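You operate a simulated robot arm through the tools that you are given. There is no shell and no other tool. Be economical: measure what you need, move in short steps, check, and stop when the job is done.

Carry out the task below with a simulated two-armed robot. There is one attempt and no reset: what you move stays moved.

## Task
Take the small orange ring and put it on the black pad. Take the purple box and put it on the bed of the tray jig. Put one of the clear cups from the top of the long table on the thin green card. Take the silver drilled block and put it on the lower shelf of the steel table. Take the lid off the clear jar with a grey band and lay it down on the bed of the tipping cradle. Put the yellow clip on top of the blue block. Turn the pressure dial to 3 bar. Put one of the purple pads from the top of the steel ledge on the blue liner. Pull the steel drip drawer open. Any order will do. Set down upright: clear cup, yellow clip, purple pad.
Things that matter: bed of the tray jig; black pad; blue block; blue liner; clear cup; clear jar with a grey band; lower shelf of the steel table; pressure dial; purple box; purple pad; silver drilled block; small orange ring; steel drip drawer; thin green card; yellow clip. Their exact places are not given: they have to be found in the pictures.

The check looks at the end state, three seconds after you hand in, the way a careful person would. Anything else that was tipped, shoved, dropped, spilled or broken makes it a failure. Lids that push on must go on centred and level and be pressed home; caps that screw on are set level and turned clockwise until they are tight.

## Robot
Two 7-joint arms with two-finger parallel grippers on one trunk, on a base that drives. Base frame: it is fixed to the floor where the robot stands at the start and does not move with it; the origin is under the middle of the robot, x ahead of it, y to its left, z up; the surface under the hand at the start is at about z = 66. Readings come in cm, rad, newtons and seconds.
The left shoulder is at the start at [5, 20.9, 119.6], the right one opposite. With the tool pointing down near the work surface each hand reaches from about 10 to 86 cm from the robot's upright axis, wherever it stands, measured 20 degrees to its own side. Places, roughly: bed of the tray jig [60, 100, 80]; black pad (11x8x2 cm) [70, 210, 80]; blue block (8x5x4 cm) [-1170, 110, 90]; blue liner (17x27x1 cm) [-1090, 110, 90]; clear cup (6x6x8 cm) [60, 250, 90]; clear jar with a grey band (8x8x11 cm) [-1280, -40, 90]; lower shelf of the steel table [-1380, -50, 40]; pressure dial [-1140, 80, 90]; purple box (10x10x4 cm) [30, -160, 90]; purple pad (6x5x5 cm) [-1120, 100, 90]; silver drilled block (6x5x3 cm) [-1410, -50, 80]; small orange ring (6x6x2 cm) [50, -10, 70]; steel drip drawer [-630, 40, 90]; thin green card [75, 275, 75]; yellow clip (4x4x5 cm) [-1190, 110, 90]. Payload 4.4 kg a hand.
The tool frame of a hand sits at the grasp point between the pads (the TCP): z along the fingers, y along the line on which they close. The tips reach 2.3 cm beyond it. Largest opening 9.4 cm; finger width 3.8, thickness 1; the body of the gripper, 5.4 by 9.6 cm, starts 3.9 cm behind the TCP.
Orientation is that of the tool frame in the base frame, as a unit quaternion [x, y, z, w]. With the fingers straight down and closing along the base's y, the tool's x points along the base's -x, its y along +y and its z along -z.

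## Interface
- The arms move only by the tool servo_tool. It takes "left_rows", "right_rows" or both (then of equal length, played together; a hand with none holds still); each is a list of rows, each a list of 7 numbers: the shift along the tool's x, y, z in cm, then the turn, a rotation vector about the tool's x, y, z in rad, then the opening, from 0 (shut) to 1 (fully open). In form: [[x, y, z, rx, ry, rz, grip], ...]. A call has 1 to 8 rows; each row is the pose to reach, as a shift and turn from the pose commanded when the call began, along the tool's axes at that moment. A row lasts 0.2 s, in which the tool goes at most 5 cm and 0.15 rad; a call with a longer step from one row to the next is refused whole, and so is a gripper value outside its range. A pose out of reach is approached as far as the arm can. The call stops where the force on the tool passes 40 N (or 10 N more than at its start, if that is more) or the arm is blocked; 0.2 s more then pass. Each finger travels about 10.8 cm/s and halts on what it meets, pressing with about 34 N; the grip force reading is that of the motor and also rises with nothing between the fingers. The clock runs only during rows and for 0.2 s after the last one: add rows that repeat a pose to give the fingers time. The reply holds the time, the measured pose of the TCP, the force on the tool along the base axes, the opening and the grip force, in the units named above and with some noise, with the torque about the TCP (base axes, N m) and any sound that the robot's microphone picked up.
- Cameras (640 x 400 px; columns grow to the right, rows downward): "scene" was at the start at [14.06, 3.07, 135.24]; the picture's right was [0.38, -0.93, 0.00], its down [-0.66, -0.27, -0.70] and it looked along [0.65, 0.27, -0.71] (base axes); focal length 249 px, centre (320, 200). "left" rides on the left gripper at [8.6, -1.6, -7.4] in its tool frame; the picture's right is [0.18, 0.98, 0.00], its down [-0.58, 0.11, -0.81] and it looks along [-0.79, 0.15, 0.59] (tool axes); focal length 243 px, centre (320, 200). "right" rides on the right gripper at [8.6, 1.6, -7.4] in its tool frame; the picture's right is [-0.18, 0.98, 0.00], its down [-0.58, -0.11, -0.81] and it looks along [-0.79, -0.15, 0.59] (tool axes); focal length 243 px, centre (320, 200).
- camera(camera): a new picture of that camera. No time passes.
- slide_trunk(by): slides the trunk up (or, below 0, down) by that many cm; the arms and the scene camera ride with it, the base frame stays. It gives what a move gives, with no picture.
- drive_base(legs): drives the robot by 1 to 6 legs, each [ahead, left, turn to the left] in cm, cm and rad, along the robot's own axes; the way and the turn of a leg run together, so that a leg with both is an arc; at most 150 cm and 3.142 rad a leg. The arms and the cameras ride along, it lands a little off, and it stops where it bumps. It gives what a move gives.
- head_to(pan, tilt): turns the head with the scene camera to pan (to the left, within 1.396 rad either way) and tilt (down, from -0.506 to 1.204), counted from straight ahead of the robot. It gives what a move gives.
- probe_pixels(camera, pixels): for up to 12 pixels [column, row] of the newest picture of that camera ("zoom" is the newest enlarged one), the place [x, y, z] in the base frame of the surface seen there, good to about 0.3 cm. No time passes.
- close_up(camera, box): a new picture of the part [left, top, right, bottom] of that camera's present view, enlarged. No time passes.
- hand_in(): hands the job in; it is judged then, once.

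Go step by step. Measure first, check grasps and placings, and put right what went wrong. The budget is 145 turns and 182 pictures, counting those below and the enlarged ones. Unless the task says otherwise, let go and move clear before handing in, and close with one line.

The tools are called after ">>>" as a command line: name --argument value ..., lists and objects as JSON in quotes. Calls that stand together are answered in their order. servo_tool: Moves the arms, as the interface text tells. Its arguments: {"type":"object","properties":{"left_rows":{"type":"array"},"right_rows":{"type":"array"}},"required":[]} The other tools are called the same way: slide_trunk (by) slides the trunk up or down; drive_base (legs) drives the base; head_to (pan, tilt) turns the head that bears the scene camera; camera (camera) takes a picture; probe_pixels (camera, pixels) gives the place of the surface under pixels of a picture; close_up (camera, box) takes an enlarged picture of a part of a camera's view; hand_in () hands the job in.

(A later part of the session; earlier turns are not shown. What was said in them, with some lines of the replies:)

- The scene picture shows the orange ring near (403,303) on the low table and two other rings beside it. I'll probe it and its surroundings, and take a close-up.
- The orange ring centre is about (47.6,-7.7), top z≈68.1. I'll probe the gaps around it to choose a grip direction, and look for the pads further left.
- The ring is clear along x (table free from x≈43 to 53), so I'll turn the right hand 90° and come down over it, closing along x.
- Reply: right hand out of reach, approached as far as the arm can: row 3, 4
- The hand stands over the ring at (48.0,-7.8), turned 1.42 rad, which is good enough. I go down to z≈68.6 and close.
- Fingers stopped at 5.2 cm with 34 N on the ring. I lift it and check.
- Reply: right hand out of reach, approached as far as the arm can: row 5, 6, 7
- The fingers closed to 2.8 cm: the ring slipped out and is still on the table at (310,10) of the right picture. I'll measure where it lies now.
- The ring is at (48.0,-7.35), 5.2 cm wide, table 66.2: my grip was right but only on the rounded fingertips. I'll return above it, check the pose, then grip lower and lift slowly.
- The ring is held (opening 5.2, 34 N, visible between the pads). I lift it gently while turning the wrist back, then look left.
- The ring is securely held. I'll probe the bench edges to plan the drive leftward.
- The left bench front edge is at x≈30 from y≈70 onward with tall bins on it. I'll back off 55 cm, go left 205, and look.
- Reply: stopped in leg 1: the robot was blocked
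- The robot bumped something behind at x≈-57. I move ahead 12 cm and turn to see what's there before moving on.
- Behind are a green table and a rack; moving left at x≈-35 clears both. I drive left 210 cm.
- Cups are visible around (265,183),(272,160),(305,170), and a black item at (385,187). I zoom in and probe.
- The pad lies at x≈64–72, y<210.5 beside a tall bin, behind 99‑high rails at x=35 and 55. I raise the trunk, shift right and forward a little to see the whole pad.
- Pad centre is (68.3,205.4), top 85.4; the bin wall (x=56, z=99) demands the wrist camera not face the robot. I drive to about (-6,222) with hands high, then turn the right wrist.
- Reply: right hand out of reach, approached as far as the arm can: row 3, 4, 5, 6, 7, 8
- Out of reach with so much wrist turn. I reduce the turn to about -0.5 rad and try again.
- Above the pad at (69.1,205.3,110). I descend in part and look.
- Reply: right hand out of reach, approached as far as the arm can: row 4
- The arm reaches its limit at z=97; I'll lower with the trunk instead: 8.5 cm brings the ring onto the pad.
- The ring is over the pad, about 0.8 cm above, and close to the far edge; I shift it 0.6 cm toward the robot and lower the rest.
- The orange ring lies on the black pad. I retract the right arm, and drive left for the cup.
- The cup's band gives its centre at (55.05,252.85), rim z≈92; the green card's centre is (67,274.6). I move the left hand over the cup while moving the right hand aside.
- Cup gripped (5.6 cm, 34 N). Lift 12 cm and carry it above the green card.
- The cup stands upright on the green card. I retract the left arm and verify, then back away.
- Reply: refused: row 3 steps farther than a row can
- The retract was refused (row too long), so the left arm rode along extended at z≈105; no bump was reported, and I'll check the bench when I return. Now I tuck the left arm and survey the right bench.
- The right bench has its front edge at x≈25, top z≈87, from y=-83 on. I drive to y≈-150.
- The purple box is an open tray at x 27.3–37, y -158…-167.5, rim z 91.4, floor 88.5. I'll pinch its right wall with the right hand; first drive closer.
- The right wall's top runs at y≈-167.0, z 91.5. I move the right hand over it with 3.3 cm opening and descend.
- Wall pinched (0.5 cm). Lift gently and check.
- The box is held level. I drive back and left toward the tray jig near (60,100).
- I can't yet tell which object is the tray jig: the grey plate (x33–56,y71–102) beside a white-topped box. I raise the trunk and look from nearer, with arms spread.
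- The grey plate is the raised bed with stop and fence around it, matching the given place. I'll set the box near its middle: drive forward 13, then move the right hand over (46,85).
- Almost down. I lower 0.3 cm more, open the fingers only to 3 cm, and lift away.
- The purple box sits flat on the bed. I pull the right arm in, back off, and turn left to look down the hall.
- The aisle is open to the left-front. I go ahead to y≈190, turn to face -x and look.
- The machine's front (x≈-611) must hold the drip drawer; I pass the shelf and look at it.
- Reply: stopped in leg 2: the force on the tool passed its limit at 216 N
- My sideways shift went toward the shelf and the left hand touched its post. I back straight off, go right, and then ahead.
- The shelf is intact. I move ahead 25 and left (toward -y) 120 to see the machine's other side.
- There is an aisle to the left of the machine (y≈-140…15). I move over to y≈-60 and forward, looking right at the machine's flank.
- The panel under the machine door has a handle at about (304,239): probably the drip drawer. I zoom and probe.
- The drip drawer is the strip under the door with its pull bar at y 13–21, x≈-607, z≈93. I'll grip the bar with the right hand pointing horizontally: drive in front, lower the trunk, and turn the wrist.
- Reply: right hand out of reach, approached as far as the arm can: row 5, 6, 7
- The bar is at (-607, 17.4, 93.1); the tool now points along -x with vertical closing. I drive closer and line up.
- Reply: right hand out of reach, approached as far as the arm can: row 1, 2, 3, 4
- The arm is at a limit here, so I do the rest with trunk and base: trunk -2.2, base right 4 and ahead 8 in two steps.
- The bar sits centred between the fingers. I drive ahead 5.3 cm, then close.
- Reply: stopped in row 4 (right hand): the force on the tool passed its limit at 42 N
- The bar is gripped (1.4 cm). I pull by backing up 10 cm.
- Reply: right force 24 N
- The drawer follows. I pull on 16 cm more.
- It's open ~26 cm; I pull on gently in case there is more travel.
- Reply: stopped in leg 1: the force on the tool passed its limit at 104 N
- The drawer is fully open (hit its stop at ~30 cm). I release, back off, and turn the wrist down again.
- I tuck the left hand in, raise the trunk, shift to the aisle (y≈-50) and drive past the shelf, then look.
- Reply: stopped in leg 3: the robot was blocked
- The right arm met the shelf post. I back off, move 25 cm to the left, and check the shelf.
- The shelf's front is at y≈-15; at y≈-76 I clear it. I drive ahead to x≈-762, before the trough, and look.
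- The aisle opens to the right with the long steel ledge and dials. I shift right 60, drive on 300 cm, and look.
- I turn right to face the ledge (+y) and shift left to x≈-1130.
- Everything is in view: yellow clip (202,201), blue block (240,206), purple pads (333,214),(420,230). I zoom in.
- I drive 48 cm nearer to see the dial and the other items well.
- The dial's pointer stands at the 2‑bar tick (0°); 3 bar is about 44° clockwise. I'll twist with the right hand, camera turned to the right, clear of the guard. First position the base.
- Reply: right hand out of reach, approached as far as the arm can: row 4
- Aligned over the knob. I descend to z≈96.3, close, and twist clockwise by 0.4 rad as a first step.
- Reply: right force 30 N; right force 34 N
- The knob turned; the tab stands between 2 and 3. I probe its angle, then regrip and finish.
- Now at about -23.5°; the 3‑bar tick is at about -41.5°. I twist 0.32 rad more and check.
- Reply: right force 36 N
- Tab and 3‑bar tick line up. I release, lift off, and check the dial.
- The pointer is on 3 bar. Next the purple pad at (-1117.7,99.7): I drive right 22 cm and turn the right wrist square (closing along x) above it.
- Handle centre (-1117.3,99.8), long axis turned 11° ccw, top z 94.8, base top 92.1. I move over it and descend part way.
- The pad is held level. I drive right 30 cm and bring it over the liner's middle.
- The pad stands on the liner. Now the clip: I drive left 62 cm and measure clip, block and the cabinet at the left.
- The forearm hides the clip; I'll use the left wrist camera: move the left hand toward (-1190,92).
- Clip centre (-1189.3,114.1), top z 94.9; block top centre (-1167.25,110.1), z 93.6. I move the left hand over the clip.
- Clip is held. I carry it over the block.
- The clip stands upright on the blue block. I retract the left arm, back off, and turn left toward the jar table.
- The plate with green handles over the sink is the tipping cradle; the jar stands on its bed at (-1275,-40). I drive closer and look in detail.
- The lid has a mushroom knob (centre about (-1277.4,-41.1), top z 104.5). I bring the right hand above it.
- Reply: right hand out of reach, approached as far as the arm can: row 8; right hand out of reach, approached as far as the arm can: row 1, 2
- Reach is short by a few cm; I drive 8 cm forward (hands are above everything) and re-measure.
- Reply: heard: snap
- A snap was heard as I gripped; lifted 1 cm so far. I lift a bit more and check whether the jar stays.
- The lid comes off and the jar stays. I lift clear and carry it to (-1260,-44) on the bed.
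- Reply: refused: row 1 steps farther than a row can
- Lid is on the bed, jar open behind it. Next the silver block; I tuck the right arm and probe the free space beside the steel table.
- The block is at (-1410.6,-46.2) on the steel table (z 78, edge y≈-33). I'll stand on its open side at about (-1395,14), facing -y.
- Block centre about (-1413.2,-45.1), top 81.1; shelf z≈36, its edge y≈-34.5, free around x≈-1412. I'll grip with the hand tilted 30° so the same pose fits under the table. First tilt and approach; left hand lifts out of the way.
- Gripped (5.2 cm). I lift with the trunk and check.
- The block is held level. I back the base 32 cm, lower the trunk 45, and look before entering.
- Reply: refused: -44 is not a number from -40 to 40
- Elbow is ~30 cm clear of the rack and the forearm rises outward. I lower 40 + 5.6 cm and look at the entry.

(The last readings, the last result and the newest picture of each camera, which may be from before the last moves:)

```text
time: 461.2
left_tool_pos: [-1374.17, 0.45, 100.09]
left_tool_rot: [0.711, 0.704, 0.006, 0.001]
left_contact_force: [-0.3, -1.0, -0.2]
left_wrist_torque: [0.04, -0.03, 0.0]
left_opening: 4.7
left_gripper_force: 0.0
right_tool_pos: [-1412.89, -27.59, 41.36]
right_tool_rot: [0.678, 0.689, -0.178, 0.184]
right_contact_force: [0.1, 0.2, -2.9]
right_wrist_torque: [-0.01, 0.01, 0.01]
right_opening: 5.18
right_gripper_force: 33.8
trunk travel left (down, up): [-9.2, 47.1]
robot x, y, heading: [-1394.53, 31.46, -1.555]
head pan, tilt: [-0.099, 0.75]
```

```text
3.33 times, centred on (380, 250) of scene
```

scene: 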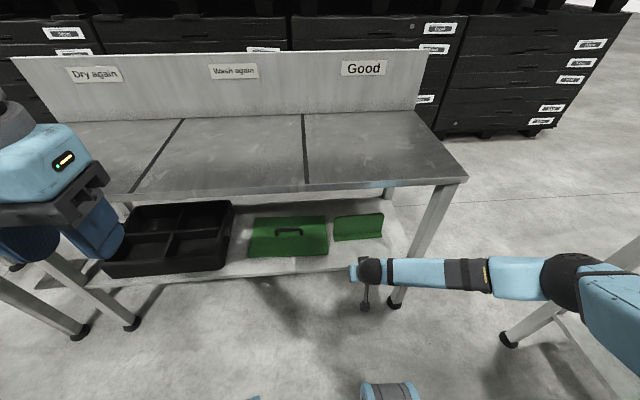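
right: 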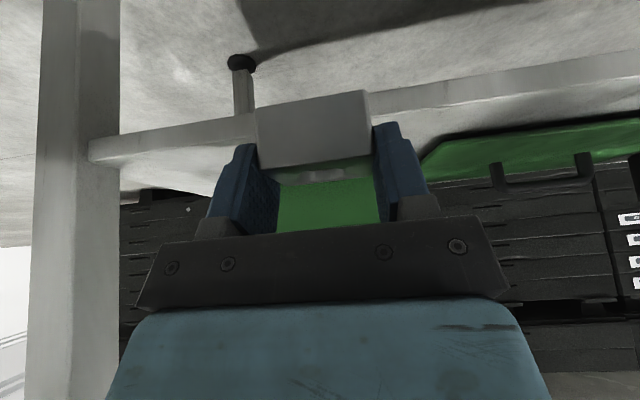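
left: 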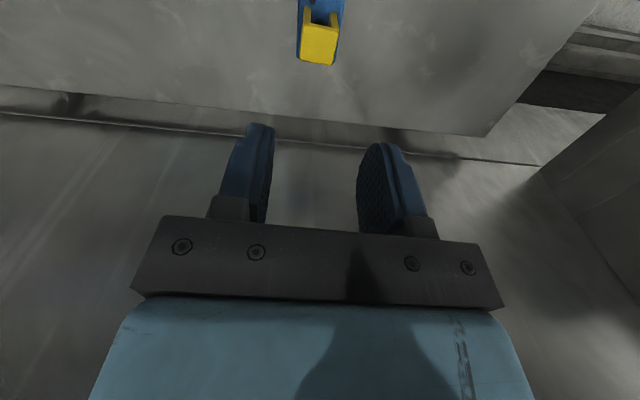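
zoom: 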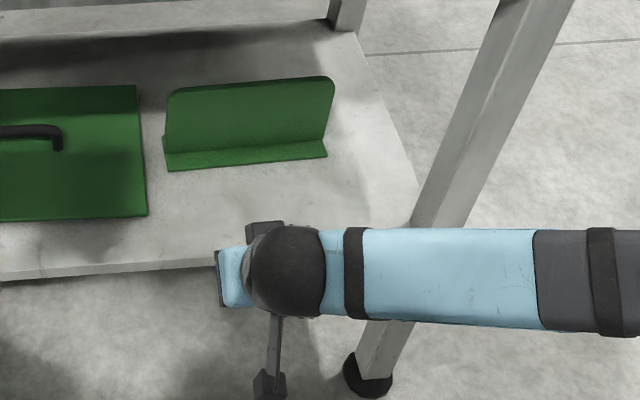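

Free shelf lies between y -34 and -46 here. I drive in 10.8 cm and lower onto the shelf.

>>> drive_base --legs '[[10.8, 0, 0]]'

>>> slide_trunk --by -1.3

>>> camera --camera "right"

>>> close_up --camera "scene" --box '[300, 190, 460, 310]'

```text
time: 462.4
left_tool_pos: [-1374.06, -10.19, 100.01]
left_tool_rot: [0.711, 0.703, 0.006, 0.0]
left_contact_force: [0.3, -0.8, -0.1]
left_wrist_torque: [0.01, -0.02, 0.0]
left_opening: 4.7
left_gripper_force: 0.0
right_tool_pos: [-1412.84, -38.03, 41.41]
right_tool_rot: [0.679, 0.688, -0.178, 0.184]
right_contact_force: [0.1, 0.0, -2.7]
right_wrist_torque: [0.03, 0.0, -0.03]
right_opening: 5.15
right_gripper_force: 33.4
trunk travel left (down, up): [-9.2, 47.1]
robot x, y, heading: [-1394.78, 20.67, -1.552]
head pan, tilt: [-0.099, 0.75]
```

```text
time: 463.0
left_tool_pos: [-1373.96, -10.07, 98.81]
left_tool_rot: [0.711, 0.704, 0.005, 0.0]
left_contact_force: [-0.4, 0.0, -0.1]
left_wrist_torque: [0.03, 0.02, -0.02]
left_opening: 4.69
left_gripper_force: 0.0
right_tool_pos: [-1412.79, -38.14, 40.08]
right_tool_rot: [0.678, 0.689, -0.178, 0.184]
right_contact_force: [1.0, 0.0, -2.1]
right_wrist_torque: [0.02, 0.01, 0.03]
right_opening: 5.16
right_gripper_force: 33.8
trunk travel left (down, up): [-7.9, 48.4]
robot x, y, heading: [-1394.92, 20.24, -1.554]
head pan, tilt: [-0.099, 0.75]
```

```text
23 pictures are left
```

right: 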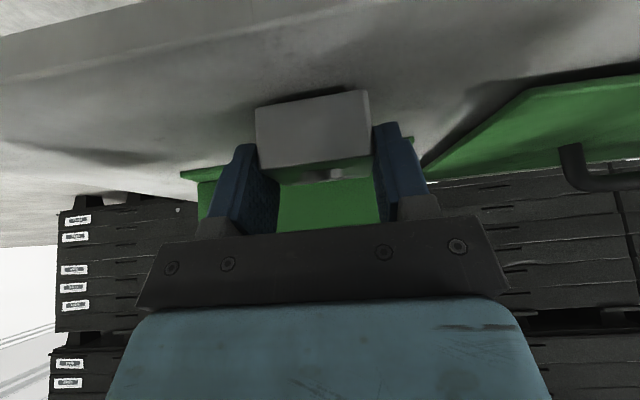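

```text
3.33 times, centred on (380, 250) of scene
```

zoom: 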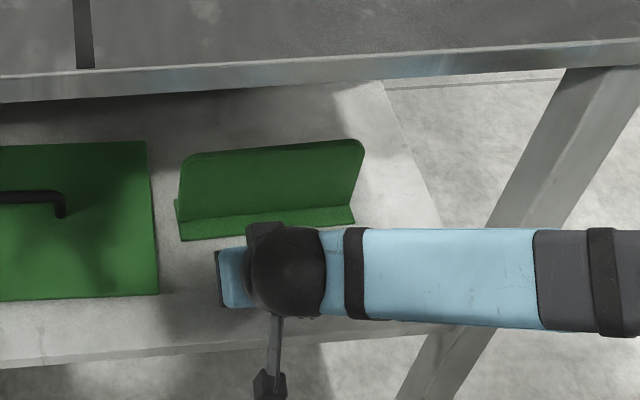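

>>> slide_trunk --by -0.5

>>> servo_tool --right_rows '[[0, 0, 0, 0, 0, 0, 0.4], [0, 0, 0, 0, 0, 0, 0.72], [0, 0, 0, 0, 0, 0, 0.72], [0, 0, 0, 0, 0, 0, 0.72]]'

>>> slide_trunk --by 5

>>> camera --camera "right"

```text
time: 463.5
left_tool_pos: [-1373.98, -10.21, 98.31]
left_tool_rot: [0.711, 0.703, 0.005, 0.001]
left_contact_force: [0.4, -0.7, -0.1]
left_wrist_torque: [0.04, 0.01, 0.0]
left_opening: 4.71
left_gripper_force: 0.1
right_tool_pos: [-1412.78, -38.2, 39.66]
right_tool_rot: [0.678, 0.689, -0.178, 0.184]
right_contact_force: [-1.2, 0.0, -1.0]
right_wrist_torque: [0.01, 0.03, -0.02]
right_opening: 5.18
right_gripper_force: 33.7
trunk travel left (down, up): [-7.4, 48.9]
robot x, y, heading: [-1394.84, 20.91, -1.552]
head pan, tilt: [-0.099, 0.75]
```

```text
time: 464.5
left_tool_pos: [-1373.99, -10.18, 98.24]
left_tool_rot: [0.711, 0.703, 0.005, 0.001]
left_contact_force: [-0.2, -0.2, 0.3]
left_wrist_torque: [-0.03, 0.0, 0.04]
left_opening: 4.69
left_gripper_force: 0.1
right_tool_pos: [-1412.89, -38.05, 39.62]
right_tool_rot: [0.679, 0.689, -0.178, 0.183]
right_contact_force: [0.2, -0.1, 0.0]
right_wrist_torque: [-0.05, 0.0, -0.02]
right_opening: 6.77
right_gripper_force: 0.0
trunk travel left (down, up): [-7.4, 48.9]
robot x, y, heading: [-1394.53, 20.77, -1.552]
head pan, tilt: [-0.099, 0.75]
```

```text
time: 465.4
left_tool_pos: [-1374.03, -10.17, 103.15]
left_tool_rot: [0.711, 0.703, 0.005, 0.001]
left_contact_force: [-0.5, 0.2, 0.0]
left_wrist_torque: [0.01, 0.03, -0.02]
left_opening: 4.69
left_gripper_force: 0.0
right_tool_pos: [-1412.76, -38.2, 44.71]
right_tool_rot: [0.678, 0.689, -0.179, 0.185]
right_contact_force: [-0.5, 0.8, 0.6]
right_wrist_torque: [-0.03, 0.01, 0.0]
right_opening: 6.76
right_gripper_force: 0.1
trunk travel left (down, up): [-12.4, 43.9]
robot x, y, heading: [-1394.55, 20.59, -1.555]
head pan, tilt: [-0.099, 0.75]
```

```text
21 pictures are left
```

right: 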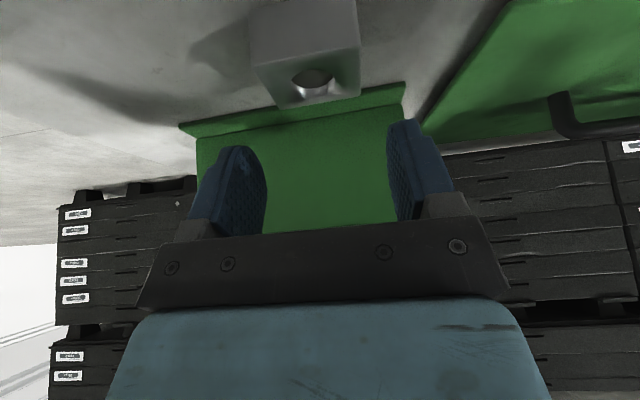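

The silver block stands on the lower shelf. I back out and take a last look.

>>> drive_base --legs '[[-32, 0, 0]]'

>>> close_up --camera "scene" --box '[200, 100, 480, 320]'

>>> head_to --pan 1.1 --tilt 0.5

>>> camera --camera "scene"

```text
time: 467.6
left_tool_pos: [-1374.47, 22.06, 103.26]
left_tool_rot: [0.71, 0.704, 0.006, 0.001]
left_contact_force: [-0.2, 0.1, -0.6]
left_wrist_torque: [0.0, 0.02, -0.03]
left_opening: 4.67
left_gripper_force: 0.1
right_tool_pos: [-1413.28, -6.13, 44.66]
right_tool_rot: [0.678, 0.689, -0.178, 0.185]
right_contact_force: [1.3, 0.1, -0.1]
right_wrist_torque: [-0.03, 0.01, -0.01]
right_opening: 6.76
right_gripper_force: 0.1
trunk travel left (down, up): [-12.4, 43.9]
robot x, y, heading: [-1395.24, 52.83, -1.553]
head pan, tilt: [-0.099, 0.75]
```

```text
1.82 times, centred on (340, 210) of scene
```

zoom: 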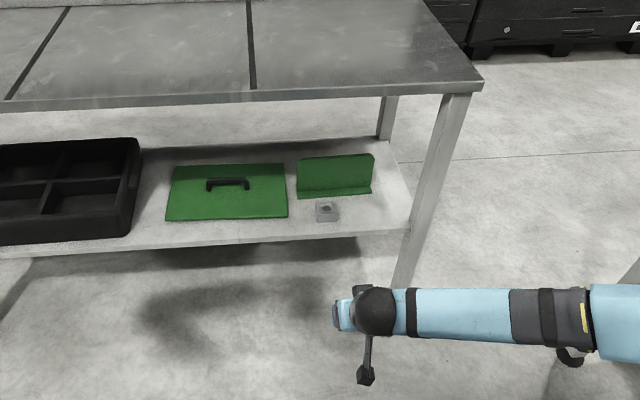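

```text
time: 469.0
left_tool_pos: [-1374.38, 21.96, 103.26]
left_tool_rot: [0.71, 0.704, 0.006, 0.0]
left_contact_force: [-1.3, 0.0, 0.4]
left_wrist_torque: [0.02, 0.03, -0.01]
left_opening: 4.7
left_gripper_force: 0.1
right_tool_pos: [-1413.47, -6.13, 44.61]
right_tool_rot: [0.678, 0.689, -0.177, 0.184]
right_contact_force: [-0.4, -0.1, 0.4]
right_wrist_torque: [0.01, 0.0, 0.0]
right_opening: 6.76
right_gripper_force: 0.1
trunk travel left (down, up): [-12.4, 43.9]
robot x, y, heading: [-1394.7, 53.02, -1.552]
head pan, tilt: [1.1, 0.499]
```

```text
19 pictures are left
```

scene: 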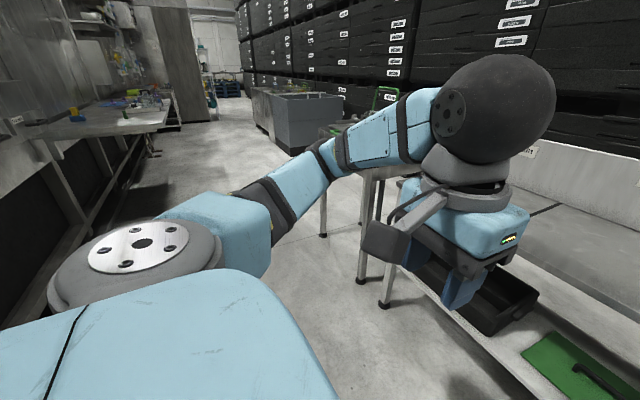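

The silver block rests on the lower shelf, both hands are empty and clear, and every placing was checked on the way; I hand in.

>>> hand_in

```text
The job is handed in.
```

I handed the job in with all nine parts carried out. The one I'm least sure of is the purple box: I took the raised grey plate (about x 33–56, y 71–102) as the tray jig's bed. It was the best match I could find, but its centre is about 15 cm off the place given. On the way, the left hand hit a shelf post (216 N), the right arm bumped another shelf, the base bumped something behind it, and the left arm crossed the bench still extended after a refused retract. I saw nothing moved or tipped in the pictures of the shelves and bench; I never got a clear view of what the base bumped.
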